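You operate a simulated robot arm through the tools that you are given. There is no shell and no other tool. Be economical: measure what you need, move in short steps, check, and stop when the job is done.

You run a simulated robot arm. Do the job below in one go: nothing can be reset, and whatever is moved stays where it is left.

## Task
Cap the OIL and MIX cans and shut them in the steel cabinet.
Fine: OIL on the high shelf, MIX on the low shelf; nothing spilt. Set down upright: can.
Where things are to end (x, y in the base frame): can within 0.06 m of [0.69, 1.08]; can within 0.06 m of [0.69, 1.2].

Only the result counts: the job must be done as asked and must still hold three seconds after the hand-in. Knocking over, shifting, dropping, spilling or breaking anything else fails it. A push-on lid holds only when it is set on centred and level and pressed home; a screw cap is set on level and turned clockwise until tight.

## Robot
A 7-joint arm with a two-finger parallel gripper on a trunk, on a base that drives. Base frame: it is fixed to the floor where the robot stands at the start and does not move with it; the origin is under the middle of the robot, x ahead of it, y to its left, z up. Readings come in m, degrees, newtons and seconds.
With the tool pointing down near the work surface it reaches from about 0.1 to 0.5 m from the robot's upright axis, wherever it stands. Its first joint turns from -166.0 to 166.0 degrees. Places, roughly: cabinet door [0.2, 1.4, 0.6]; can [0.75, 1.25, 1]; high cabinet shelf [0.7, 1.1, 0.8]; low cabinet shelf [0.7, 1.1, 0.5]; water tank [0.8, 0.5, 1.2]. Payload 3.4 kg.
The TCP is the grasp point between the finger pads, 0.03 m short of the fingertips. In the tool frame z runs along the fingers and y along their closing line. Largest opening 0.094 m; finger width 0.028, thickness 0.01; the body of the gripper, 0.05 by 0.096 m, starts 0.055 m behind the TCP.
Orientation is that of the tool frame in the base frame, as [roll, pitch, yaw] about the fixed x, y, z axes, in that order (R = Rz(yaw) Ry(pitch) Rx(roll)). With the fingers straight down and closing along the base's y, the tool's x points along the base's -x, its y along +y and its z along -z.

## Interface
- The arm moves only by the tool step_arm. Its argument "steps" is a list of rows, each a list of 7 numbers: the turn, a rotation vector about the tool's x, y, z in units of 8 degrees (1.0 is 8 degrees), then the shift along the tool's x, y, z in units of 40 mm (1.0 is 40 mm), then the closure in counts, from 0 (fully open) to 255 (shut). In form: [[wx, wy, wz, x, y, z, fingers], ...]. A call has 1 to 12 rows; each row shifts and turns the commanded pose from where the row before left it, along the tool's axes as they then stand. A call with a number of a shift or a turn outside -1 to 1 is refused whole. Rows are played at 5 a second. More than 0.05 m and 8.6 degrees between two rows, or a gripper value outside its range, and nothing of the call is played. Where a pose cannot be reached the arm comes as near as it can. A force on the tool above 40 N (or 10 N above the force at the start of the call, whichever is more), or a blocked arm, ends the call early, and 0.2 s more pass. The fingers move at their own pace (about 0.072 m/s each) and stop on an object; they squeeze with about 43 N. The grip force told is the motor's: it shows also when the fingers shut on nothing. Time passes only in rows, and 0.2 s behind the last, so rows that do not move let the fingers close. The reply holds the time, the measured pose of the TCP, the force on the tool along the base axes, the opening and the grip force, in the units named above and with some noise, with the torque about the TCP (base axes, N m) and any sound that the robot's microphone picked up.
- Cameras (640 x 400 px; columns grow to the right, rows downward): "scene" is now at [0.0126, 0.1904, 1.5347]; the picture's right is [0.48, -0.88, 0.00], its down [-0.63, -0.34, -0.70] and it looks along [0.62, 0.33, -0.71] (base axes); focal length 256 px, centre (320, 200). "wrist" rides on the gripper at [0.076, 0.014, -0.102] in the tool frame; the picture's right is [-0.18, 0.98, 0.00], its down [-0.75, -0.14, -0.64] and it looks along [-0.63, -0.12, 0.77] (tool axes); focal length 243 px, centre (320, 200).
- snapshot(camera): a new picture of that camera. It takes no simulated time.
- move_column(by): slides the trunk up (or, below 0, down) by that many m; the arm and the scene camera ride with it, the base frame stays. It gives what a move gives, with no picture.
- base_move(legs): drives the robot by 1 to 6 legs, each [ahead, left, turn to the left] in m, m and degrees, along the robot's own axes; the way and the turn of a leg run together, so that a leg with both is an arc; at most 1.5 m and 180 degrees a leg. The arm and the cameras ride along, it lands a little off, and it stops where it bumps. It gives what a move gives.
- aim_head(pan, tilt): turns the head with the scene camera to pan (to the left, within 155 degrees either way) and tilt (down, from -29 to 69), counted from straight ahead of the robot. It gives what a move gives.
- measure_at(camera, pixels): for up to 12 pixels [column, row] of the newest picture of that camera ("zoom" is the newest enlarged one), the place [x, y, z] in the base frame of the surface seen there, good to about 0.003 m. It takes no simulated time.
- inspect(camera, box): a new picture of the part [left, top, right, bottom] of that camera's present view, enlarged. It takes no simulated time.
- job_done(): hands the job in; it is judged then, once.

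Work in short steps. Measure before you move; look again where a grasp or a placing could have gone wrong, and mend it. You have 80 turns and 52 pictures in all, those below and enlarged ones among them. Open the gripper and draw the arm clear of the work before you hand the job in, unless the task says otherwise; then end with one line.

The tools are called as name(argument=value, ...) on one line, values as JSON. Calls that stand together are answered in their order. step_arm: Moves the arm, as the interface text tells. Its arguments: {"type":"object","properties":{"steps":{"type":"array"}},"required":["steps"]} The other tools are called the same way: move_column (by) slides the trunk up or down; base_move (legs) drives the base; aim_head (pan, tilt) turns the head that bears the scene camera; snapshot (camera) takes a picture; measure_at (camera, pixels) gives the place of the surface under pixels of a picture; inspect (camera, box) takes an enlarged picture of a part of a camera's view; job_done () hands the job in.

At the start:

```text
t: 0.0
tcp_pos: [0.1971, 0.2469, 1.2541]
ee_rot: [180.0, 0.0, -180.0]
contact_force: [-0.3, 0.1, -0.4]
wrist_torque: [-0.01, 0.02, 0.0]
finger_gap: 0.0939
grip_force: 0.1
trunk travel left (down, up): [-0.2, 0.186]
robot x, y, heading: [-0.0027, 0.0004, -0.1]
head pan, tilt: [28.4, 45.6]
```

scene: 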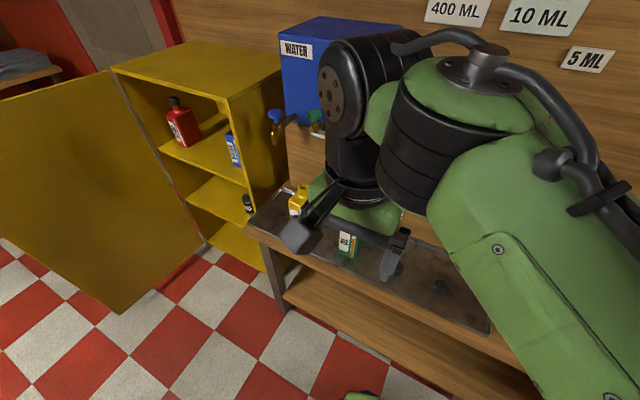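
wrist: 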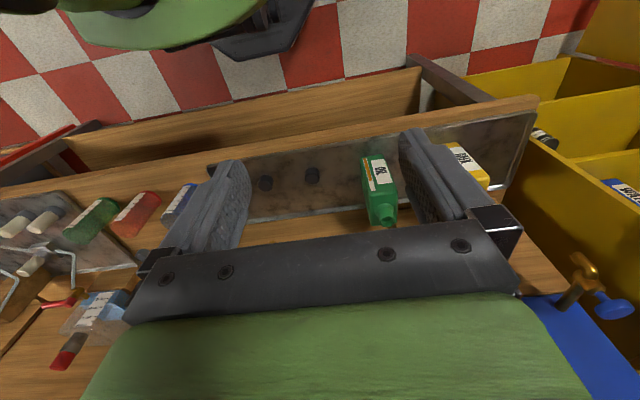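

The wrist picture shows a green can (378,190), a yellow one (465,165) and two black bits (265,183), (312,175), perhaps the caps. I enlarge these and measure them.

inspect(camera="wrist", box=[220, 100, 560, 300])

measure_at(camera="wrist", pixels=[[265, 183], [312, 175], [378, 160], [387, 220], [380, 185], [460, 150], [480, 180], [300, 200], [430, 140], [540, 135]])

inspect(camera="scene", box=[100, 40, 460, 300])

```text
1.88 times, centred on (390, 200) of wrist
```

zoom: 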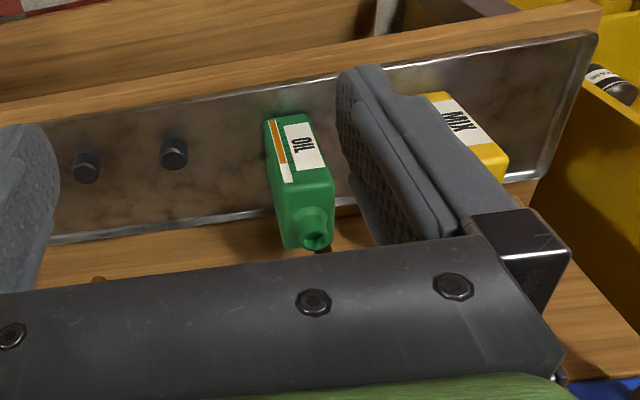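

```text
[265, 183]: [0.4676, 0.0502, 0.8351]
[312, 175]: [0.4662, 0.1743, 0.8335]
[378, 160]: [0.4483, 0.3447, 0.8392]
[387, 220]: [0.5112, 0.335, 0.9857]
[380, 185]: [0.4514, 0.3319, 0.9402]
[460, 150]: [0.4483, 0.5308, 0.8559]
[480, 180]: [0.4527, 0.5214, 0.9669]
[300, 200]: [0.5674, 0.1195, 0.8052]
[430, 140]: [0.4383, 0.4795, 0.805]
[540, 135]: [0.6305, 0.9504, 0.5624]
```

```text
1.54 times, centred on (280, 170) of scene
```

zoom: 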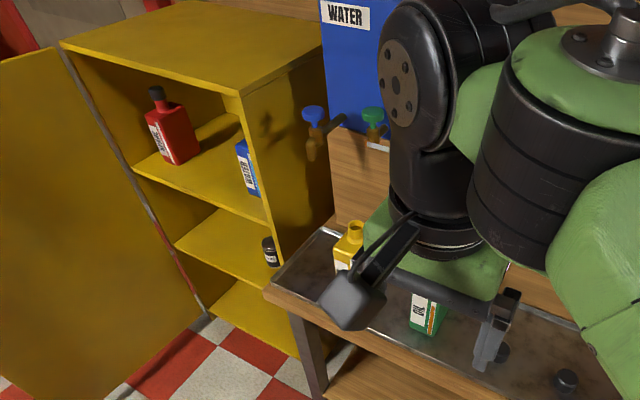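

The bench tray lies at z≈0.805, with the caps near (0.467,0.05) and (0.466,0.174). I measure the taps, shelves, bottles and door in the enlarged scene picture.

measure_at(camera="zoom", pixels=[[312, 112], [310, 150], [374, 115], [155, 95], [180, 140], [170, 160], [245, 160], [255, 190], [200, 150], [268, 245], [225, 245], [240, 94]])

measure_at(camera="scene", pixels=[[112, 70], [120, 314], [2, 100], [208, 242], [235, 232], [160, 150], [190, 195], [228, 97], [285, 72], [60, 180]])

```text
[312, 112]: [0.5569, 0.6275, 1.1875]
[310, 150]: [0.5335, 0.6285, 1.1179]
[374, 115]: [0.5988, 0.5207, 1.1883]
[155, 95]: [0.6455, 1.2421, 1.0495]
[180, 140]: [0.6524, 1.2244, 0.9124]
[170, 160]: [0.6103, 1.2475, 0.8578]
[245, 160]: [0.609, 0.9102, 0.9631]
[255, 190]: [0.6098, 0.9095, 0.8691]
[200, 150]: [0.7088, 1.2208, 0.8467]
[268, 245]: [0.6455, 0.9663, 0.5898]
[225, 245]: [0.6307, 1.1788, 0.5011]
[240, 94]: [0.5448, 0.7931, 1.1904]
```

```text
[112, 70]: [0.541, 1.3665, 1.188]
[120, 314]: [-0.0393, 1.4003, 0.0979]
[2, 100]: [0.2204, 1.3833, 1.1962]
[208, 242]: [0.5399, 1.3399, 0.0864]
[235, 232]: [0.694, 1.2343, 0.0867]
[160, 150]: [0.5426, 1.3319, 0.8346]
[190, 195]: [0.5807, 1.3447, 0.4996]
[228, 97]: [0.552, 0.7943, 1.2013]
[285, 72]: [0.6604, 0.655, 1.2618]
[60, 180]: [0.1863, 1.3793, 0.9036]
```

The cabinet front is at x≈0.54, y 0.79–1.38, with shelves at z≈0.84 and 0.49; the door runs along y≈1.38. I move the arm over the nearer cap for a close look.

step_arm(steps=[[0, 0, 0, -0.5, -0.25, 0.75, 0], [0, 0, 0, -0.5, -0.25, 0.75, 0], [0, 0, 0, -0.5, -0.25, 0.75, 0], [0, 0, 0, -0.5, -0.25, 0.75, 0], [0, 0, 0, -0.5, -0.25, 0.75, 0], [0, 0, 0, -0.5, -0.25, 0.75, 0], [0, 0, 0, -0.5, -0.25, 0.75, 0], [0, 0, 0, -0.5, -0.25, 0.75, 0]])

snapshot(camera="wrist")

snapshot(camera="scene")

```text
t: 1.8
tcp_pos: [0.3593, 0.1689, 1.0132]
ee_rot: [-180.0, 0.0, -179.9]
contact_force: [0.8, 0.3, 0.1]
wrist_torque: [0.0, 0.0, 0.0]
finger_gap: 0.0939
grip_force: 0.2
trunk travel left (down, up): [-0.2, 0.186]
robot x, y, heading: [0.0021, 0.0022, -0.0]
head pan, tilt: [28.4, 45.6]
```

```text
47 pictures are left
```

wrist: 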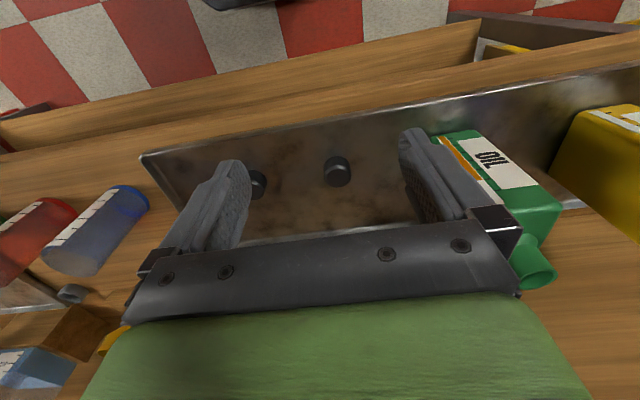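

```text
46 pictures are left
```

scene: 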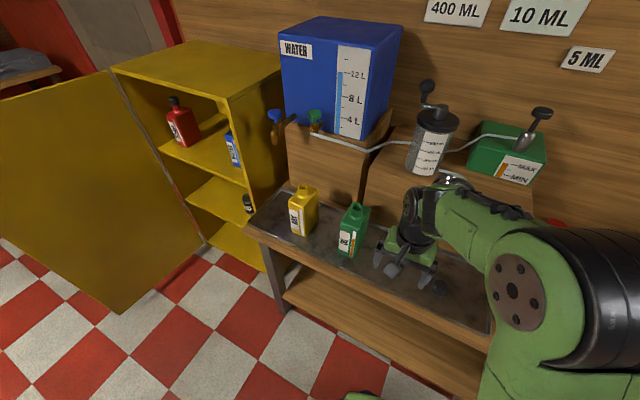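

The arm no longer blocks the cans: MIX at (303,212), OIL at (353,228). I enlarge the cans and the caps.

inspect(camera="scene", box=[270, 170, 400, 260])

measure_at(camera="zoom", pixels=[[162, 88], [175, 78], [190, 92], [175, 95], [175, 105], [120, 155], [200, 170], [430, 172], [430, 185], [415, 178], [445, 180], [360, 260]])

inspect(camera="wrist", box=[230, 120, 420, 240])

measure_at(camera="wrist", pixels=[[337, 174], [328, 174], [346, 174], [337, 162], [261, 185], [535, 265], [520, 268], [553, 272], [540, 240], [457, 143], [510, 210], [555, 210]])

```text
4.44 times, centred on (335, 215) of scene
```

zoom: 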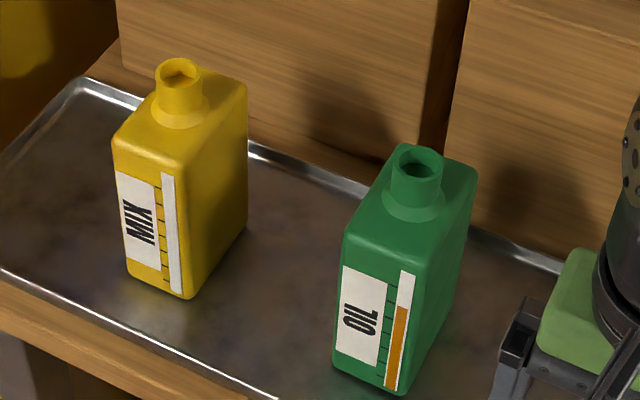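

```text
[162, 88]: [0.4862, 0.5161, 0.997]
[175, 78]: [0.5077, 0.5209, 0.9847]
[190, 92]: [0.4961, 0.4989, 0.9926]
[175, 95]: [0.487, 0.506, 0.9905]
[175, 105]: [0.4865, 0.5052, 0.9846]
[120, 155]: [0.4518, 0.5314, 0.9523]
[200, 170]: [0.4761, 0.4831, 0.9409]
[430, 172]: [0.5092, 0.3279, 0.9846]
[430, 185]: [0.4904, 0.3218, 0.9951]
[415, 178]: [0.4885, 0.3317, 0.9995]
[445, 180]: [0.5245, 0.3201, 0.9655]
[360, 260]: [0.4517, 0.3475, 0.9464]
```

```text
3.33 times, centred on (325, 180) of wrist
```

zoom: 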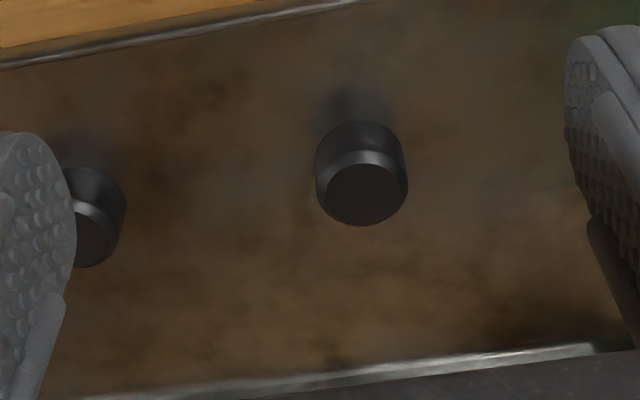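

```text
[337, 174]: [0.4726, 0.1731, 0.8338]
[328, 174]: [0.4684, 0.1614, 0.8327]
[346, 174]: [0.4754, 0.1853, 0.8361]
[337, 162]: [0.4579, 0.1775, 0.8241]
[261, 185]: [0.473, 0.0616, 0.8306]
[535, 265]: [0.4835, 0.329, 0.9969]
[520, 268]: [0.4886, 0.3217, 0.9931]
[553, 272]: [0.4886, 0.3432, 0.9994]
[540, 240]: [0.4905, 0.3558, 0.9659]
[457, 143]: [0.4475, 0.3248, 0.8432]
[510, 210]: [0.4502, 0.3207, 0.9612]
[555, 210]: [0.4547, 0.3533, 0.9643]
```

Both caps look alike and stand upright. I measure the top face of the near cap in the zoom, centred around (365,195).

measure_at(camera="zoom", pixels=[[365, 195], [335, 195], [395, 195], [365, 172], [365, 218], [95, 240], [318, 185], [405, 185], [360, 100]])

```text
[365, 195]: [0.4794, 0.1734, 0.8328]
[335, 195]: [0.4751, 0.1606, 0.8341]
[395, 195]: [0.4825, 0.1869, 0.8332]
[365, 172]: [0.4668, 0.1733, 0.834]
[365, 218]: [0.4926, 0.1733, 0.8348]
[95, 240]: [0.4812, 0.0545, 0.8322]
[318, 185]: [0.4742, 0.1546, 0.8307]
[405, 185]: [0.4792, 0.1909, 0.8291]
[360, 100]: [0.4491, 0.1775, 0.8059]
```

The cap's centre is (0.480,0.1735), top at 0.833 and about 36 mm across. I go above it at z 0.90 first to check the reach.

step_arm(steps=[[0, 0, 0, -0.75, 0.03, 0.5, 0], [0, 0, 0, -0.75, 0.03, 0.5, 0], [0, 0, 0, -0.75, 0.03, 0.75, 0], [0, 0, 0, -0.76, 0.03, 0.75, 0], [0, 0, 0, 0, 0, 0, 0]])

```text
t: 3.0
tcp_pos: [0.4756, 0.1725, 0.9143]
ee_rot: [180.0, -0.1, 180.0]
contact_force: [-0.6, 0.0, -0.1]
wrist_torque: [-0.01, 0.0, -0.03]
finger_gap: 0.094
grip_force: 0.0
trunk travel left (down, up): [-0.2, 0.186]
robot x, y, heading: [0.0012, -0.0018, -0.0]
head pan, tilt: [28.4, 45.6]
```

The reach is fine, so I go down to z 0.845 and grip the cap.

step_arm(steps=[[0, 0, 0, -0.05, 0.02, 0.6, 0], [0, 0, 0, -0.05, 0, 0.6, 0], [0, 0, 0, 0, 0, 0.5, 0], [0, 0, 0, 0, 0, 0, 0]])

snapshot(camera="wrist")

```text
t: 4.0
tcp_pos: [0.4818, 0.1741, 0.8445]
ee_rot: [179.9, 0.1, 179.9]
contact_force: [-1.0, 0.2, 0.0]
wrist_torque: [0.0, -0.01, 0.01]
finger_gap: 0.094
grip_force: 0.1
trunk travel left (down, up): [-0.2, 0.186]
robot x, y, heading: [0.0012, 0.0055, -0.0]
head pan, tilt: [28.4, 45.6]
```

```text
43 pictures are left
```

wrist: 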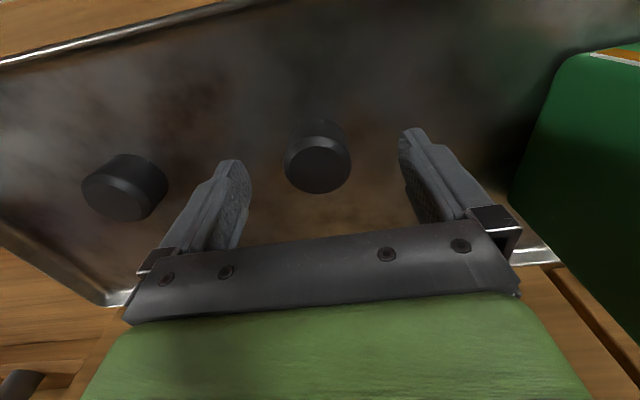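

The cap sits between the fingertips at (318,165). I measure it to confirm the alignment.

measure_at(camera="wrist", pixels=[[318, 165], [318, 150], [318, 185], [290, 165], [346, 165], [130, 192]])

```text
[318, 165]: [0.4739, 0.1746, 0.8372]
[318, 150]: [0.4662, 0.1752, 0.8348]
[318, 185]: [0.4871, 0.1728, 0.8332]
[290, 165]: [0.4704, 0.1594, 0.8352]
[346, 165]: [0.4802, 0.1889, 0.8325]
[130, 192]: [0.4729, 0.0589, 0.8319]
```

The cap's centre is about (0.478,0.174). I shift 3 mm and close.

step_arm(steps=[[0, 0, 0, 0.07, 0, 0, 0], [0, 0, 0, 0, 0, 0, 255], [0, 0, 0, 0, 0, 0, 255], [0, 0, 0, 0, 0, 0, 255], [0, 0, 0, 0, 0, 0, 255]])

```text
t: 5.2
tcp_pos: [0.4798, 0.1738, 0.8462]
ee_rot: [180.0, 0.0, 180.0]
contact_force: [0.0, 0.2, 0.7]
wrist_torque: [-0.02, -0.04, 0.03]
finger_gap: 0.0313
grip_force: 43.1
trunk travel left (down, up): [-0.2, 0.186]
robot x, y, heading: [-0.0014, 0.0, -0.0]
head pan, tilt: [28.4, 45.6]
```

The cap is gripped (gap 0.031, 43 N). I lift it to z≈1.07 and look at the OIL neck.

step_arm(steps=[[0, 0, 0, 0, 0, -0.5, 255], [0, 0, 0, 0, 0, -1, 255], [0, 0, 0, 0.2, 0, -1, 255], [0, 0, 0, 0.5, 0, -1, 255], [0, 0, 0, 0.5, 0, -1, 255], [0, 0, 0, 0.5, 0.4, -1, 255], [0, 0, 0, 0.3, 0.6, -0.5, 255], [0, 0, 0, 0, 0, 0, 255]])

snapshot(camera="wrist")

```text
t: 7.0
tcp_pos: [0.3993, 0.2117, 1.0834]
ee_rot: [-180.0, 0.0, 180.0]
contact_force: [-0.3, 0.5, -1.4]
wrist_torque: [-0.02, -0.01, -0.01]
finger_gap: 0.0308
grip_force: 43.2
trunk travel left (down, up): [-0.2, 0.186]
robot x, y, heading: [0.0011, 0.0001, 0.2]
head pan, tilt: [28.4, 45.6]
```

```text
42 pictures are left
```

wrist: 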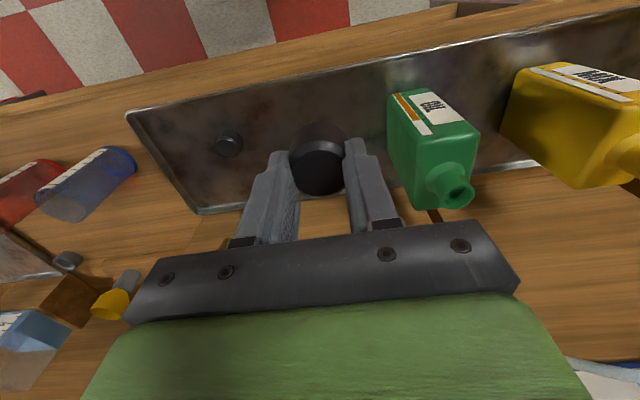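

The OIL neck shows at (455,190). I enlarge it and also the cap in the grip.

inspect(camera="wrist", box=[260, 80, 520, 240])

measure_at(camera="zoom", pixels=[[480, 275], [480, 247], [480, 303], [447, 278], [514, 272], [140, 210], [140, 175], [140, 240], [90, 205], [195, 195], [330, 110], [505, 130]])

```text
2.46 times, centred on (390, 160) of wrist
```

zoom: 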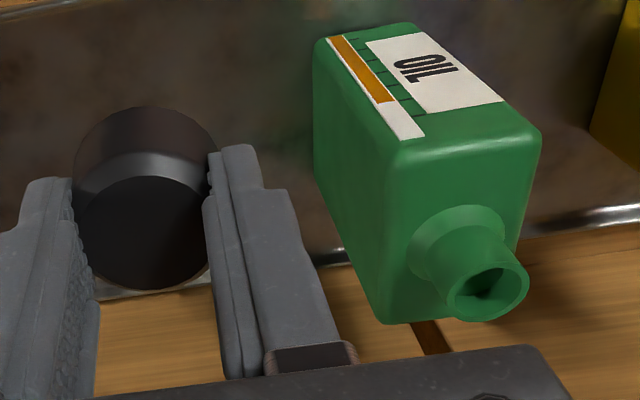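

```text
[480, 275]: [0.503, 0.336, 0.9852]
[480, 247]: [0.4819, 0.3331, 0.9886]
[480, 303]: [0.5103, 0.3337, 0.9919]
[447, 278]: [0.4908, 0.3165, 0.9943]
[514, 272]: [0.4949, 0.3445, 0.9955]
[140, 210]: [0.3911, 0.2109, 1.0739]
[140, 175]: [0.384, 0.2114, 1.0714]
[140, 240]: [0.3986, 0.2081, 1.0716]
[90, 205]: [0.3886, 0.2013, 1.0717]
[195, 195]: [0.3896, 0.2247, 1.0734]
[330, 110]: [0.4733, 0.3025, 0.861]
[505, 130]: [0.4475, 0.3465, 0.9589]
```

I measure the rims of the neck and of the cap top more finely.

measure_at(camera="zoom", pixels=[[452, 298], [525, 275], [482, 246], [485, 318], [460, 265], [515, 305], [140, 284], [140, 180], [80, 215], [120, 280], [507, 260]])

```text
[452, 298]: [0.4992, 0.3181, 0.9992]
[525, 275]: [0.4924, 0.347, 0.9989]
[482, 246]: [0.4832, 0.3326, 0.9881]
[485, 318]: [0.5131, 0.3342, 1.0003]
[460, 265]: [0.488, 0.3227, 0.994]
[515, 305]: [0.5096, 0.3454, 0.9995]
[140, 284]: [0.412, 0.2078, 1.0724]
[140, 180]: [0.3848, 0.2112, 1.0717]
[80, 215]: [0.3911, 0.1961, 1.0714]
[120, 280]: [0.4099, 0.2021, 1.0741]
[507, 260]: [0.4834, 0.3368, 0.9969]
```

The neck centre is (0.4985,0.333), its rim at z 1.0, and the cap hangs square under the TCP. That is beyond reach from here, so I raise slightly and drive left.

step_arm(steps=[[0, 0, 0, 0.5, 0, -0.5, 255], [0, 0, 0, 0.5, 0, -0.5, 255]])

base_move(legs=[[0, 0.3, 0]])

snapshot(camera="wrist")

```text
t: 7.6
tcp_pos: [0.358, 0.2121, 1.1252]
ee_rot: [180.0, 0.0, 180.0]
contact_force: [-0.1, 0.7, 0.4]
wrist_torque: [0.0, 0.03, -0.01]
finger_gap: 0.0305
grip_force: 42.7
trunk travel left (down, up): [-0.2, 0.186]
robot x, y, heading: [-0.0044, 0.0022, 0.2]
head pan, tilt: [28.4, 45.6]
```

```text
t: 9.6
tcp_pos: [0.3606, 0.5089, 1.1251]
ee_rot: [-179.9, 0.0, 179.9]
contact_force: [0.2, 0.4, -0.7]
wrist_torque: [-0.01, 0.04, 0.03]
finger_gap: 0.031
grip_force: 43.1
trunk travel left (down, up): [-0.2, 0.186]
robot x, y, heading: [-0.0025, 0.2938, -0.3]
head pan, tilt: [28.4, 45.6]
```

```text
40 pictures are left
```

wrist: 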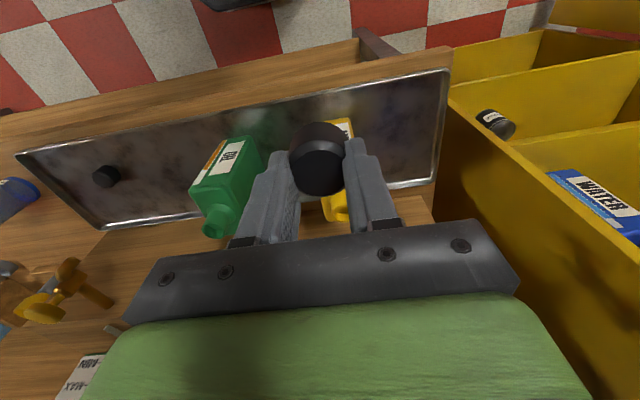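

Now over OIL: first across in y, then ahead, stopping at z≈1.06 above the neck.

step_arm(steps=[[0, 0, 0, 0, -0.9, 0, 255], [0, 0, 0, 0, -0.9, 0, 255], [0, 0, 0, -0.4, -0.9, 0, 255], [0, 0, 0, -0.6, -0.9, 0.2, 255], [0, 0, 0, -0.8, -0.8, 0.4, 255], [0, 0, 0, -0.8, 0, 0.5, 255], [0, 0, 0, -0.85, 0, 0.5, 255], [0, 0, 0, 0, 0, 0, 255]])

snapshot(camera="wrist")

```text
t: 11.4
tcp_pos: [0.4964, 0.3332, 1.0623]
ee_rot: [180.0, 0.1, 179.9]
contact_force: [-0.2, 0.0, 0.3]
wrist_torque: [0.01, 0.02, 0.02]
finger_gap: 0.0309
grip_force: 42.8
trunk travel left (down, up): [-0.2, 0.186]
robot x, y, heading: [0.0002, 0.2931, -0.2]
head pan, tilt: [28.4, 45.6]
```

```text
39 pictures are left
```

wrist: 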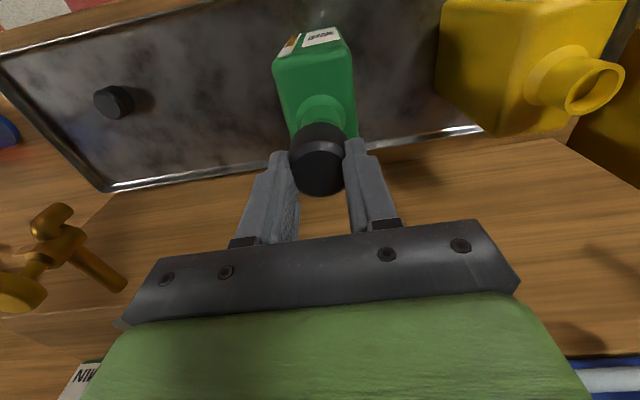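

The cap hangs just above the neck. I aim the head at it to check the alignment from a second side.

aim_head(pan=-15, tilt=45)

inspect(camera="scene", box=[240, 140, 400, 240])

inspect(camera="wrist", box=[250, 50, 390, 210])

```text
t: 12.5
tcp_pos: [0.4973, 0.3325, 1.0613]
ee_rot: [-179.9, 0.0, 179.9]
contact_force: [0.0, -0.2, -1.2]
wrist_torque: [-0.03, 0.04, 0.02]
finger_gap: 0.0305
grip_force: 43.3
trunk travel left (down, up): [-0.2, 0.186]
robot x, y, heading: [-0.0012, 0.2943, -0.1]
head pan, tilt: [-15.0, 45.0]
```

```text
4.00 times, centred on (320, 190) of scene
```

zoom: 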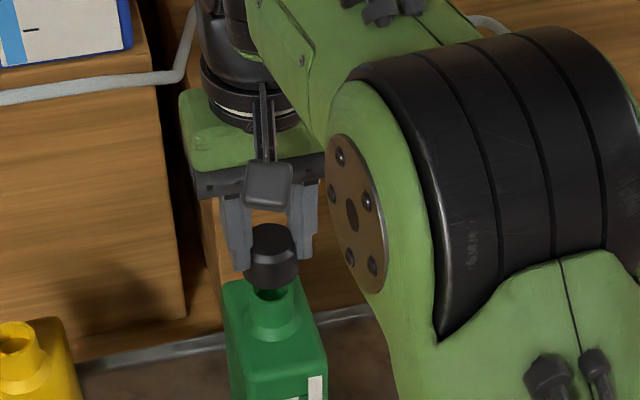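

```text
2.50 times, centred on (320, 130) of wrist
```

zoom: 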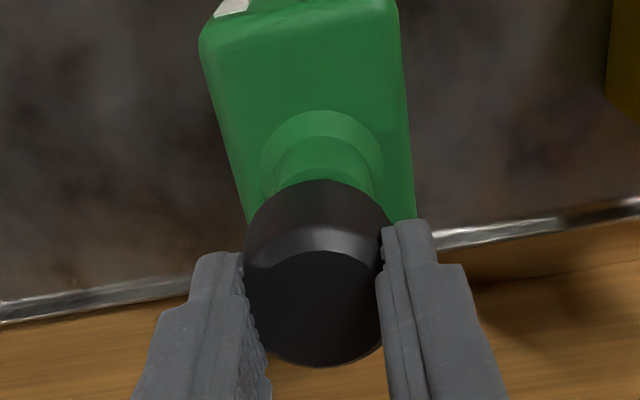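

It is aligned in both views. I descend slowly and watch the force.

step_arm(steps=[[0, 0, 0, -0.04, 0.01, 0.25, 255], [0, 0, 0, 0, 0, 0.2, 255], [0, 0, 0, 0, 0, 0.15, 255], [0, 0, 0, 0, 0, 0, 255]])

```text
t: 13.5
tcp_pos: [0.4983, 0.3322, 1.0399]
ee_rot: [-180.0, 0.4, -179.9]
contact_force: [4.7, 2.9, 22.7]
wrist_torque: [0.1, -0.15, 0.01]
finger_gap: 0.0308
grip_force: 43.2
trunk travel left (down, up): [-0.2, 0.186]
robot x, y, heading: [-0.0002, 0.2952, -0.1]
head pan, tilt: [-15.0, 45.0]
heard: snap
```

A snap was heard with 22.7 N at z 1.040. I look from both cameras before pressing on.

inspect(camera="scene", box=[240, 140, 400, 240])

inspect(camera="wrist", box=[250, 50, 390, 210])

```text
4.00 times, centred on (320, 190) of scene
```

zoom: 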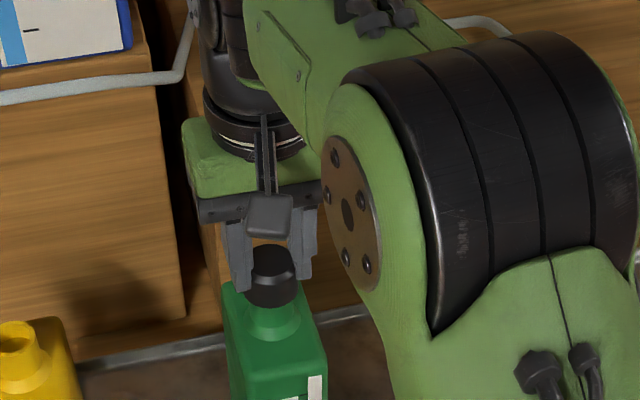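

```text
2.50 times, centred on (320, 130) of wrist
```

zoom: 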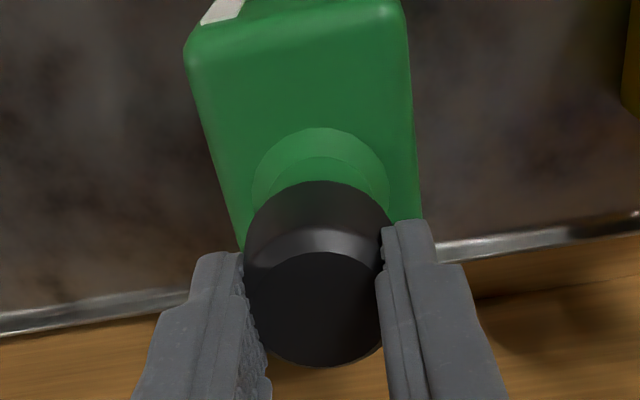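

The cap sits straight on the neck. I press a little more to see whether it goes deeper or is home.

step_arm(steps=[[0, 0, 0, 0, 0, 0.05, 255], [0, 0, 0, 0, 0, 0.05, 255], [0, 0, 0, 0, 0, 0, 255]])

```text
t: 14.0
tcp_pos: [0.4983, 0.3321, 1.04]
ee_rot: [179.8, 0.6, 180.0]
contact_force: [-5.3, -0.1, 10.5]
wrist_torque: [-0.05, 0.33, -0.05]
finger_gap: 0.0308
grip_force: 43.0
trunk travel left (down, up): [-0.2, 0.186]
robot x, y, heading: [0.0041, 0.2929, -0.0]
head pan, tilt: [-15.0, 45.0]
stopped in row 2: the force on the tool passed its limit at 43 N (the readings are from after the stop); the commanded pose is now the measured one
```

It is rigid at 1.040, so the lid has snapped home. I open, rise straight up and look.

step_arm(steps=[[0, 0, 0, 0, 0, 0, 200], [0, 0, 0, 0, 0, 0, 80], [0, 0, 0, 0, 0, 0, 0], [0, 0, 0, 0, 0, -0.5, 0], [0, 0, 0, 0, 0, -1, 0], [0, 0, 0, 0.3, -0.5, -0.5, 0], [0, 0, 0, 0.8, -0.9, 0, 0], [0, 0, 0, 0.8, -0.9, 0, 0], [0, 0, 0, 0, -0.9, 0, 0], [0, 0, 0, 0, 0, 0, 0]])

snapshot(camera="wrist")

inspect(camera="scene", box=[160, 140, 360, 280])

```text
t: 16.2
tcp_pos: [0.4214, 0.2046, 1.1201]
ee_rot: [-180.0, 0.5, 179.9]
contact_force: [0.3, 1.0, 0.2]
wrist_torque: [-0.03, -0.05, -0.02]
finger_gap: 0.0939
grip_force: 0.1
trunk travel left (down, up): [-0.2, 0.186]
robot x, y, heading: [-0.0028, 0.2978, -0.3]
head pan, tilt: [-15.0, 45.0]
```

```text
34 pictures are left
```

wrist: 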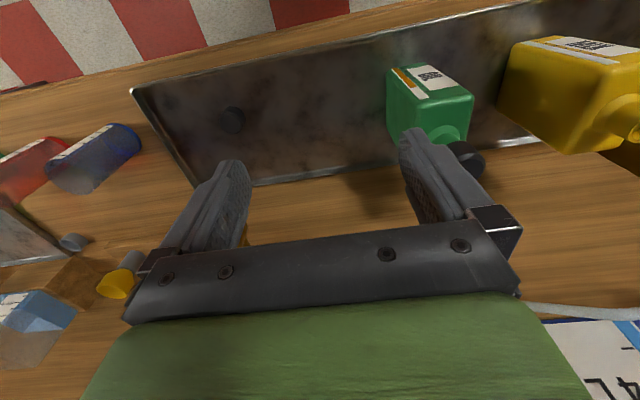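

```text
2.86 times, centred on (260, 210) of scene
```

zoom: 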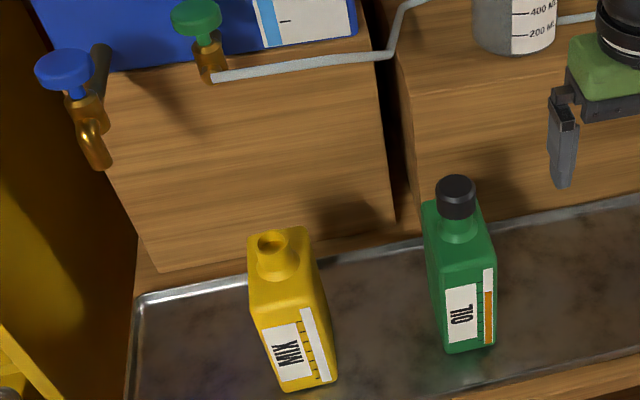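

OIL is capped straight. I measure the OIL cap and body, and the MIX neck, in this view.

measure_at(camera="zoom", pixels=[[456, 188], [442, 345], [494, 340], [432, 265], [494, 250], [260, 240], [286, 240], [272, 233], [272, 254], [280, 385], [336, 380], [318, 290]])

measure_at(camera="wrist", pixels=[[232, 120], [232, 110], [232, 130], [392, 110], [470, 105], [508, 100], [630, 100]])

```text
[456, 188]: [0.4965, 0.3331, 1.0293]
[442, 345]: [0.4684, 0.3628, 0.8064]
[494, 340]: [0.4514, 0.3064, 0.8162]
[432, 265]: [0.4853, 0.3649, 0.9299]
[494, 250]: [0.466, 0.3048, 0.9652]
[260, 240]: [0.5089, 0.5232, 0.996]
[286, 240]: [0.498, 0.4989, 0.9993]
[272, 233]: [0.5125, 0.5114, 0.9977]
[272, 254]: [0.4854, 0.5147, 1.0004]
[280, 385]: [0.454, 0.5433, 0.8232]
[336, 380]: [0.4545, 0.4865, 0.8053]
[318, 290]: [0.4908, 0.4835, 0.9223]
```

```text
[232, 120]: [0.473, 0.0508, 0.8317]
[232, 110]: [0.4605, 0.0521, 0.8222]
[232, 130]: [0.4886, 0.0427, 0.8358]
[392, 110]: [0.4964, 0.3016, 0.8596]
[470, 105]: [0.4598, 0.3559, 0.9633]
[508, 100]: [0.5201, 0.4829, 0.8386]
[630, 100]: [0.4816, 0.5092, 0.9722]
```

Next the second cap near (0.48,0.052): I drive right 0.15 m with the arm high, then look down at it.

base_move(legs=[[0, -0.15, 0]])

snapshot(camera="wrist")

```text
t: 17.6
tcp_pos: [0.4222, 0.0604, 1.1182]
ee_rot: [179.9, 0.5, 179.7]
contact_force: [0.6, -0.1, 0.5]
wrist_torque: [0.03, 0.04, 0.02]
finger_gap: 0.0941
grip_force: 0.0
trunk travel left (down, up): [-0.2, 0.186]
robot x, y, heading: [-0.0034, 0.1492, -0.2]
head pan, tilt: [-15.0, 45.0]
```

```text
32 pictures are left
```

wrist: 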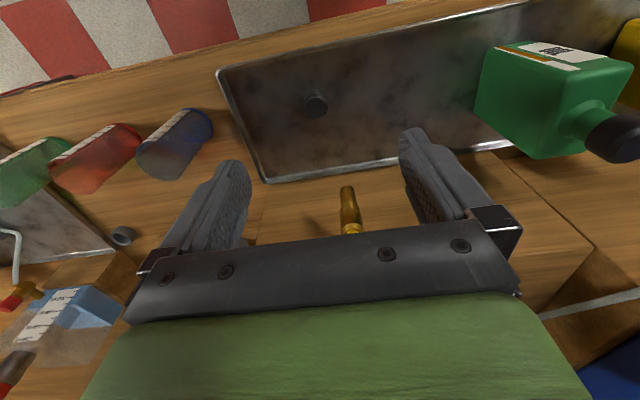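

The cap is at (316,104); a brass piece shows at (350,205). I measure both.

measure_at(camera="wrist", pixels=[[316, 107], [316, 98], [316, 112], [309, 107], [323, 107], [348, 190], [350, 228], [162, 140], [237, 85], [190, 115], [262, 178]])

```text
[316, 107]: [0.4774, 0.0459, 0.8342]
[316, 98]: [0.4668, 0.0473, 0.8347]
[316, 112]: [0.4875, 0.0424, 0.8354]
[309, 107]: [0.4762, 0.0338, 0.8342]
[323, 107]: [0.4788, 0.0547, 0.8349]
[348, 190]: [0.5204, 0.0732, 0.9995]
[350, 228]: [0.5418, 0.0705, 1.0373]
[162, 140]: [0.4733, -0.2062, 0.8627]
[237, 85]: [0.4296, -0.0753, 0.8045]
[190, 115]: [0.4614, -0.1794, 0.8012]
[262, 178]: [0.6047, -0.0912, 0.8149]
```

A brass spout near (0.52,0.073,1.0) juts out over this cap and might foul the wrist. I look at it from the head.

aim_head(pan=-8, tilt=40)

snapshot(camera="scene")

```text
t: 18.2
tcp_pos: [0.4227, 0.0612, 1.1176]
ee_rot: [-179.9, 0.5, 179.9]
contact_force: [0.5, 0.5, -0.6]
wrist_torque: [0.01, 0.01, 0.0]
finger_gap: 0.0943
grip_force: 0.1
trunk travel left (down, up): [-0.2, 0.186]
robot x, y, heading: [0.0006, 0.1517, -0.2]
head pan, tilt: [-8.0, 40.0]
```

```text
31 pictures are left
```

scene: 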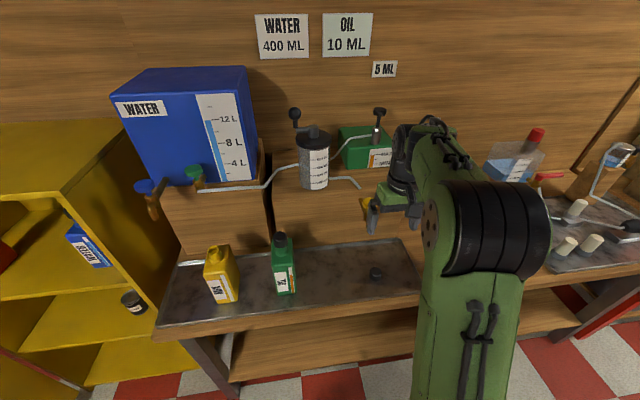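

The spout overhangs the cap, so I come in with the hand leaning 20° back toward the robot. I tilt, then approach along the fingers and stop 4 cm short.

step_arm(steps=[[0, -0.85, 0, 0, -0.1, 0, 0], [0, -0.85, 0, 0, -0.1, 0, 0], [0, -0.8, 0, 0, -0.18, 0, 0], [0, 0, 0, 0.6, 0, 0.6, 0], [0, 0, 0, 0.6, 0, 0.6, 0], [0, 0, 0, 0, 0, 0.9, 0], [0, 0, 0, 0, 0, 0.9, 0], [0, 0, 0, 0, 0, 0.9, 0], [0, 0, 0, 0, 0, 0.9, 0], [0, 0, 0, 0, 0, 0.8, 0], [0, 0, 0, 0, 0, 0, 0]])

snapshot(camera="wrist")

```text
t: 20.6
tcp_pos: [0.4543, 0.0441, 0.8912]
ee_rot: [-179.9, 20.7, 179.9]
contact_force: [0.3, 1.3, 0.1]
wrist_torque: [-0.03, -0.02, 0.0]
finger_gap: 0.0939
grip_force: 0.0
trunk travel left (down, up): [-0.2, 0.186]
robot x, y, heading: [-0.0, 0.15, -0.2]
head pan, tilt: [-8.0, 40.0]
```

```text
30 pictures are left
```

wrist: 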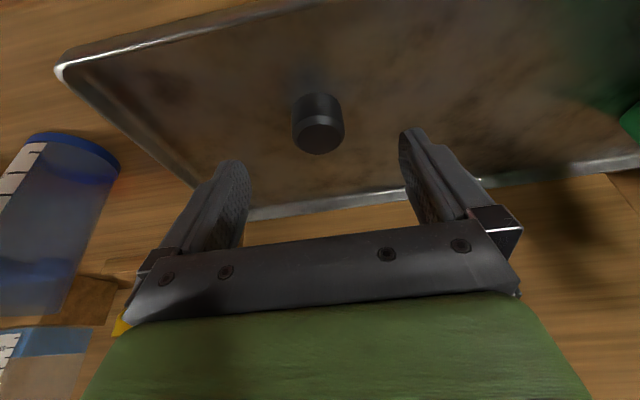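

measure_at(camera="wrist", pixels=[[318, 134], [318, 120], [318, 150], [300, 134], [336, 134]])

```text
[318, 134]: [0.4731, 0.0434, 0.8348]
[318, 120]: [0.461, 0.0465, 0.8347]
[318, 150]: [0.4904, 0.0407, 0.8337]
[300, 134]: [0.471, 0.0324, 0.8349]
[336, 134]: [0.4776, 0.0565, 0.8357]
```

The cap's centre is (0.4755,0.044), well lined up. I go the last 48 mm and grip.

step_arm(steps=[[0, 0, 0, 0.07, 0, 0.6, 0], [0, 0, 0, 0, 0, 0.6, 0], [0, 0, 0, 0, 0, 0, 0], [0, 0, 0, 0, 0, 0, 255], [0, 0, 0, 0, 0, 0, 255], [0, 0, 0, 0, 0, 0, 255], [0, 0, 0, 0, 0, 0, 255]])

```text
t: 22.2
tcp_pos: [0.4695, 0.0448, 0.8451]
ee_rot: [179.9, 20.5, 179.9]
contact_force: [0.6, -0.9, 0.2]
wrist_torque: [-0.02, 0.02, 0.02]
finger_gap: 0.0314
grip_force: 43.3
trunk travel left (down, up): [-0.2, 0.186]
robot x, y, heading: [0.0025, 0.1507, 0.2]
head pan, tilt: [-8.0, 40.0]
```

Gripped. I lift it 12 mm, carry it to y≈0.19 clear of the spout, set it down, release and draw back.

step_arm(steps=[[0, 0, 0, -0.1, 0, -0.28, 255], [0, 0, 0, 0, 0.9, 0, 255], [0, 0, 0, 0, 0.9, 0, 255], [0, 0, 0, 0, 0.9, 0, 255], [0, 0, 0, 0, 0.9, 0, 255], [0, 0, 0, 0, 0, 0, 255], [0, 0, 0, 0.1, 0, 0.28, 255], [0, 0, 0, 0, 0, 0, 255]])

```text
t: 24.0
tcp_pos: [0.4676, 0.1907, 0.8447]
ee_rot: [179.9, 20.7, 179.9]
contact_force: [-1.5, 0.5, 13.4]
wrist_torque: [0.0, -0.06, -0.03]
finger_gap: 0.0305
grip_force: 43.1
trunk travel left (down, up): [-0.2, 0.186]
robot x, y, heading: [0.0033, 0.1493, -0.0]
head pan, tilt: [-8.0, 40.0]
```

It is resting on the tray (13 N). I release, back off along the fingers, straighten up and look.

step_arm(steps=[[0, 0, 0, 0, 0, 0, 150], [0, 0, 0, 0, 0, 0, 0], [0, 0, 0, 0, 0, 0, 0], [0, 0, 0, 0, 0, -0.7, 0], [0, 0, 0, 0, 0, -1, 0], [0, 0, 0, 0, 0, -1, 0], [0, 0.85, 0, 0, 0, 0, 0], [0, 0.85, 0, 0, 0, 0, 0], [0, 0.85, 0, 0, 0, 0, 0], [0, 0, 0, 0, 0, 0, 0]])

snapshot(camera="wrist")

```text
t: 26.2
tcp_pos: [0.4308, 0.1911, 0.947]
ee_rot: [179.9, 0.1, 180.0]
contact_force: [1.2, -1.1, 1.0]
wrist_torque: [0.0, -0.03, 0.01]
finger_gap: 0.094
grip_force: 0.1
trunk travel left (down, up): [-0.2, 0.186]
robot x, y, heading: [0.0001, 0.1547, -0.1]
head pan, tilt: [-8.0, 40.0]
```

```text
29 pictures are left
```

wrist: 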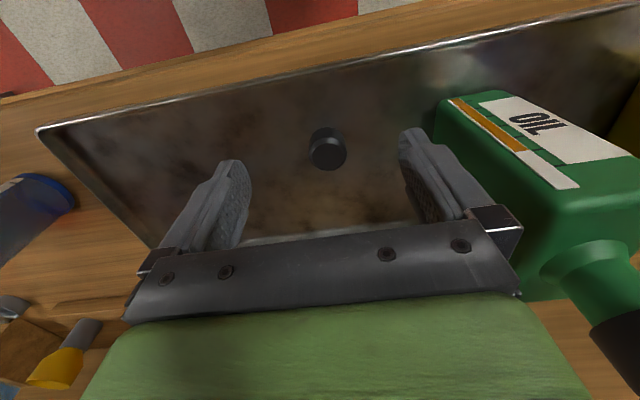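

measure_at(camera="wrist", pixels=[[328, 153], [328, 142], [328, 166], [315, 153], [341, 153]])

```text
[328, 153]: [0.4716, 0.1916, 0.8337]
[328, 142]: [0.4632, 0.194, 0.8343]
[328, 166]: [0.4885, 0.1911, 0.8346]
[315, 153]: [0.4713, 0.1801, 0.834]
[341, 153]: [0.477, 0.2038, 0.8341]
```

The cap stands upright at (0.4757,0.1915). I grasp it vertically now.

step_arm(steps=[[0, 0, 0, -0.57, 0.01, 0.2, 0], [0, 0, 0, -0.57, 0, 0.5, 0], [0, 0, 0, 0, 0, 0.6, 0], [0, 0, 0, 0, 0, 0.6, 0], [0, 0, 0, 0, 0, 0.65, 0], [0, 0, 0, 0, 0, 0, 0], [0, 0, 0, 0, 0, 0, 255], [0, 0, 0, 0, 0, 0, 255], [0, 0, 0, 0, 0, 0, 255], [0, 0, 0, 0, 0, 0, 255]])

```text
t: 28.4
tcp_pos: [0.48, 0.1904, 0.8436]
ee_rot: [180.0, 0.0, 179.9]
contact_force: [-0.5, 0.5, 0.0]
wrist_torque: [0.0, -0.04, 0.0]
finger_gap: 0.0312
grip_force: 43.3
trunk travel left (down, up): [-0.2, 0.186]
robot x, y, heading: [0.0028, 0.1518, -0.2]
head pan, tilt: [-8.0, 40.0]
```

Gripped. I lift to z≈1.12, draw back and drive left to face MIX.

step_arm(steps=[[0, 0, 0, 0, 0, -0.5, 255], [0, 0, 0, 0, 0, -1, 255], [0, 0, 0, 0.4, 0, -1, 255], [0, 0, 0, 0.7, 0, -1, 255], [0, 0, 0, 0.7, 0, -1, 255], [0, 0, 0, 0.7, 0, -1, 255], [0, 0, 0, 0.5, 0, -1, 255], [0, 0, 0, 0, 0, -0.4, 255]])

base_move(legs=[[0, 0.33, 0]])

snapshot(camera="wrist")

```text
t: 30.2
tcp_pos: [0.3588, 0.1898, 1.119]
ee_rot: [-180.0, 0.1, 179.9]
contact_force: [0.3, -0.2, -0.8]
wrist_torque: [0.02, 0.04, -0.01]
finger_gap: 0.0308
grip_force: 42.8
trunk travel left (down, up): [-0.2, 0.186]
robot x, y, heading: [0.0011, 0.1553, -0.2]
head pan, tilt: [-8.0, 40.0]
```

```text
t: 32.4
tcp_pos: [0.3597, 0.5171, 1.1188]
ee_rot: [179.9, 0.1, 179.5]
contact_force: [0.2, -0.1, -0.1]
wrist_torque: [-0.06, 0.03, 0.02]
finger_gap: 0.0307
grip_force: 42.6
trunk travel left (down, up): [-0.2, 0.186]
robot x, y, heading: [0.0017, 0.4827, -0.3]
head pan, tilt: [-8.0, 40.0]
```

```text
28 pictures are left
```

wrist: 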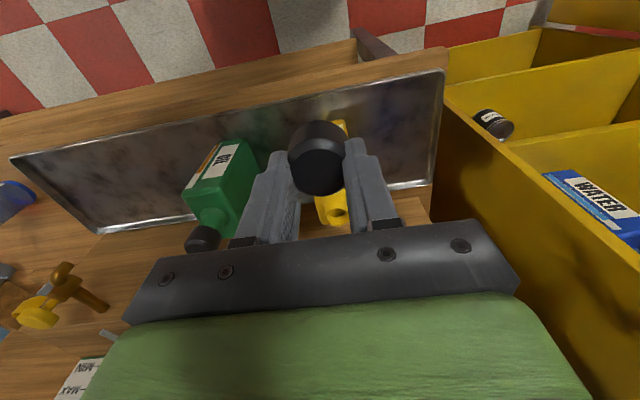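

I measure the MIX neck rim here, plus the green and blue spouts in the last head picture to check for clearance.

measure_at(camera="wrist", pixels=[[335, 203], [323, 212], [345, 212], [334, 222], [328, 221]])

measure_at(camera="scene", pixels=[[215, 189], [235, 188], [255, 187], [195, 178], [153, 205], [153, 215], [143, 188], [197, 188]])

```text
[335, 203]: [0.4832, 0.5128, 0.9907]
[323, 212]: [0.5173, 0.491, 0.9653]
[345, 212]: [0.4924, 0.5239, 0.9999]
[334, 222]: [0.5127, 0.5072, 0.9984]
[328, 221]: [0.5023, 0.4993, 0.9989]
```

```text
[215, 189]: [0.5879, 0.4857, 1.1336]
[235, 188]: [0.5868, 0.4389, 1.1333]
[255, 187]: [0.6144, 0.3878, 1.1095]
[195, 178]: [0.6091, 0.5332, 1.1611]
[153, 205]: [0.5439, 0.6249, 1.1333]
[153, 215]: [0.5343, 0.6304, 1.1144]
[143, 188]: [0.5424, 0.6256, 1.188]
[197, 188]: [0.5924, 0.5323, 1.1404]
```

The neck is at about (0.4985,0.512) and the spouts are clear. I move above it to z≈1.06 and check.

step_arm(steps=[[0, 0, 0, -0.7, -0.13, 0, 255], [0, 0, 0, -0.7, 0, 0, 255], [0, 0, 0, -0.7, 0, 0.4, 255], [0, 0, 0, -0.7, 0, 0.5, 255], [0, 0, 0, -0.67, 0, 0.57, 255], [0, 0, 0, 0, 0, 0, 255]])

inspect(camera="wrist", box=[250, 50, 390, 210])

inspect(camera="scene", box=[220, 150, 420, 290])

```text
t: 33.8
tcp_pos: [0.5014, 0.508, 1.0591]
ee_rot: [180.0, 0.1, 179.6]
contact_force: [-0.5, 0.4, -0.5]
wrist_torque: [0.0, 0.0, -0.02]
finger_gap: 0.0308
grip_force: 43.0
trunk travel left (down, up): [-0.2, 0.186]
robot x, y, heading: [0.0002, 0.4769, -0.5]
head pan, tilt: [-8.0, 40.0]
```

```text
2.50 times, centred on (320, 130) of wrist
```

zoom: 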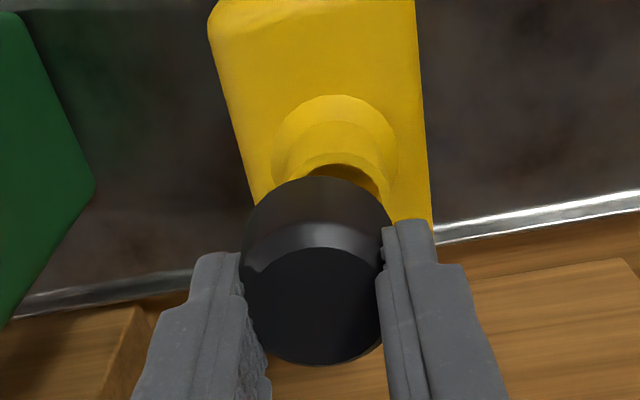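

```text
2.86 times, centred on (320, 220) of scene
```

zoom: 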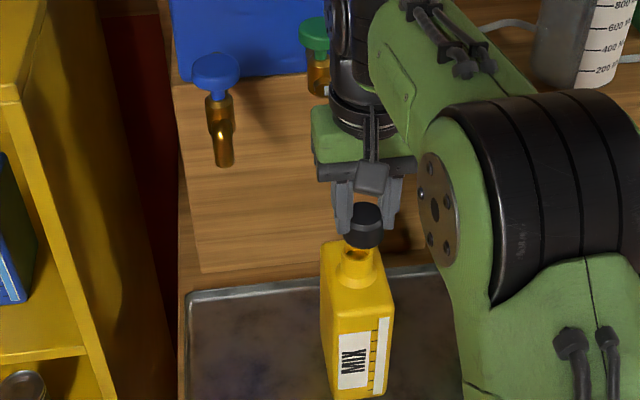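

Compared with the OIL view, the cap is about 4 mm too far in +x and −y. I correct that and check again.

step_arm(steps=[[0, 0, 0, 0.08, 0.1, 0, 255], [0, 0, 0, 0, 0, 0, 255], [0, 0, 0, 0, 0, 0, 255]])

inspect(camera="wrist", box=[250, 50, 390, 210])

```text
t: 34.6
tcp_pos: [0.4975, 0.5137, 1.0596]
ee_rot: [-180.0, 0.1, 179.7]
contact_force: [0.2, -0.8, -0.1]
wrist_torque: [-0.02, -0.01, 0.01]
finger_gap: 0.0307
grip_force: 43.3
trunk travel left (down, up): [-0.2, 0.186]
robot x, y, heading: [0.0025, 0.4778, -0.2]
head pan, tilt: [-8.0, 40.0]
```

```text
2.50 times, centred on (320, 130) of wrist
```

zoom: 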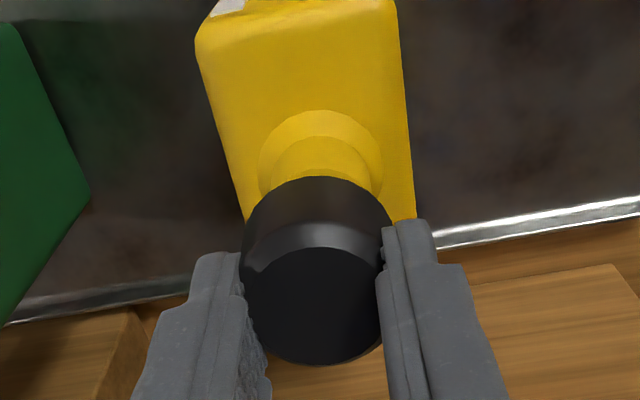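

This matches the OIL alignment (cone 260–383). I press down as before.

step_arm(steps=[[0, 0, 0, -0.02, -0.02, 0.25, 255], [0, 0, 0, 0, 0, 0.15, 255], [0, 0, 0, 0, 0, 0.12, 255], [0, 0, 0, 0, 0, 0.05, 255], [0, 0, 0, 0, 0, 0, 255]])

```text
t: 35.8
tcp_pos: [0.4973, 0.5147, 1.038]
ee_rot: [179.9, 0.3, 179.6]
contact_force: [0.6, 0.7, 8.5]
wrist_torque: [-0.02, 0.01, 0.0]
finger_gap: 0.0309
grip_force: 43.0
trunk travel left (down, up): [-0.2, 0.186]
robot x, y, heading: [0.0041, 0.4837, 0.1]
head pan, tilt: [-8.0, 40.0]
```

Contact only (8.5 N), no snap yet, so I press further in small steps.

step_arm(steps=[[0, 0, 0, 0, 0, 0.05, 255], [0, 0, 0, 0, 0, 0.05, 255], [0, 0, 0, 0, 0, 0, 255]])

```text
t: 36.6
tcp_pos: [0.4974, 0.5139, 1.0368]
ee_rot: [179.8, 0.6, 179.6]
contact_force: [6.6, -0.8, 39.0]
wrist_torque: [-0.04, -0.18, 0.02]
finger_gap: 0.031
grip_force: 43.5
trunk travel left (down, up): [-0.2, 0.186]
robot x, y, heading: [-0.0014, 0.4792, -0.6]
head pan, tilt: [-8.0, 40.0]
```

39 N with no snap. I relax the load and look before deciding on anything else.

step_arm(steps=[[0, 0, 0, 0, 0, -0.1, 255], [0, 0, 0, 0, 0, 0, 255]])

inspect(camera="wrist", box=[250, 50, 390, 210])

inspect(camera="scene", box=[290, 190, 390, 260])

```text
t: 37.2
tcp_pos: [0.495, 0.5135, 1.0376]
ee_rot: [179.9, 0.1, 179.6]
contact_force: [2.9, 0.1, 21.7]
wrist_torque: [0.0, -0.18, 0.0]
finger_gap: 0.031
grip_force: 43.0
trunk travel left (down, up): [-0.2, 0.186]
robot x, y, heading: [0.0011, 0.4814, -0.5]
head pan, tilt: [-8.0, 40.0]
```

```text
2.50 times, centred on (320, 130) of wrist
```

zoom: 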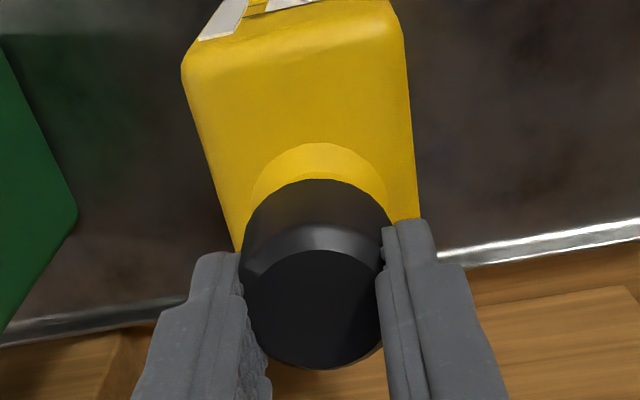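

```text
5.71 times, centred on (340, 225) of scene
```

zoom: 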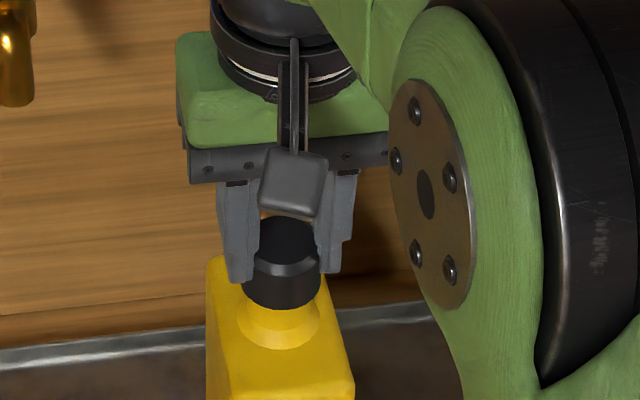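

Compared with the seated OIL cap, this one sits about 3 mm too near in x (cone top at row 142 against 128). I lift a few mm, shift +x and try again.

step_arm(steps=[[0, 0, 0, 0, 0, -0.2, 255], [0, 0, 0, -0.06, 0, 0, 255], [0, 0, 0, 0, 0, 0, 255], [0, 0, 0, 0, 0, 0, 255]])

inspect(camera="wrist", box=[250, 50, 390, 210])

```text
t: 38.2
tcp_pos: [0.4979, 0.514, 1.0452]
ee_rot: [-180.0, 0.1, 179.7]
contact_force: [-0.1, 1.0, -1.1]
wrist_torque: [0.02, 0.01, -0.04]
finger_gap: 0.031
grip_force: 43.3
trunk travel left (down, up): [-0.2, 0.186]
robot x, y, heading: [0.0012, 0.4802, -0.5]
head pan, tilt: [-8.0, 40.0]
```

```text
2.50 times, centred on (320, 130) of wrist
```

zoom: 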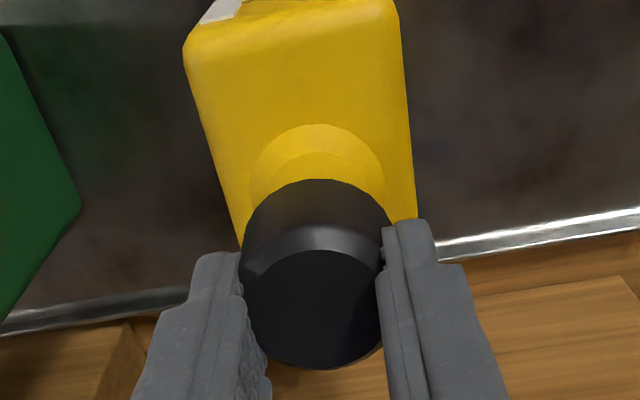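

The x position now matches OIL; y looks about 1.5 mm too high. I correct that and press.

step_arm(steps=[[0, 0, 0, -0.01, -0.04, 0, 255], [0, 0, 0, 0, 0, 0.12, 255], [0, 0, 0, 0, 0, 0.12, 255], [0, 0, 0, 0, 0, 0.05, 255], [0, 0, 0, 0, 0, 0.05, 255], [0, 0, 0, 0, 0, 0, 255]])

```text
t: 39.4
tcp_pos: [0.4999, 0.5123, 1.0382]
ee_rot: [179.9, 0.8, 179.8]
contact_force: [-3.2, 0.5, 13.2]
wrist_torque: [-0.16, 1.27, 0.02]
finger_gap: 0.0363
grip_force: 43.0
trunk travel left (down, up): [-0.2, 0.186]
robot x, y, heading: [-0.0011, 0.482, -0.4]
head pan, tilt: [-8.0, 40.0]
heard: snap
stopped in row 5: the force on the tool passed its limit at 43 N (the readings are from after the stop); the commanded pose is now the measured one
```

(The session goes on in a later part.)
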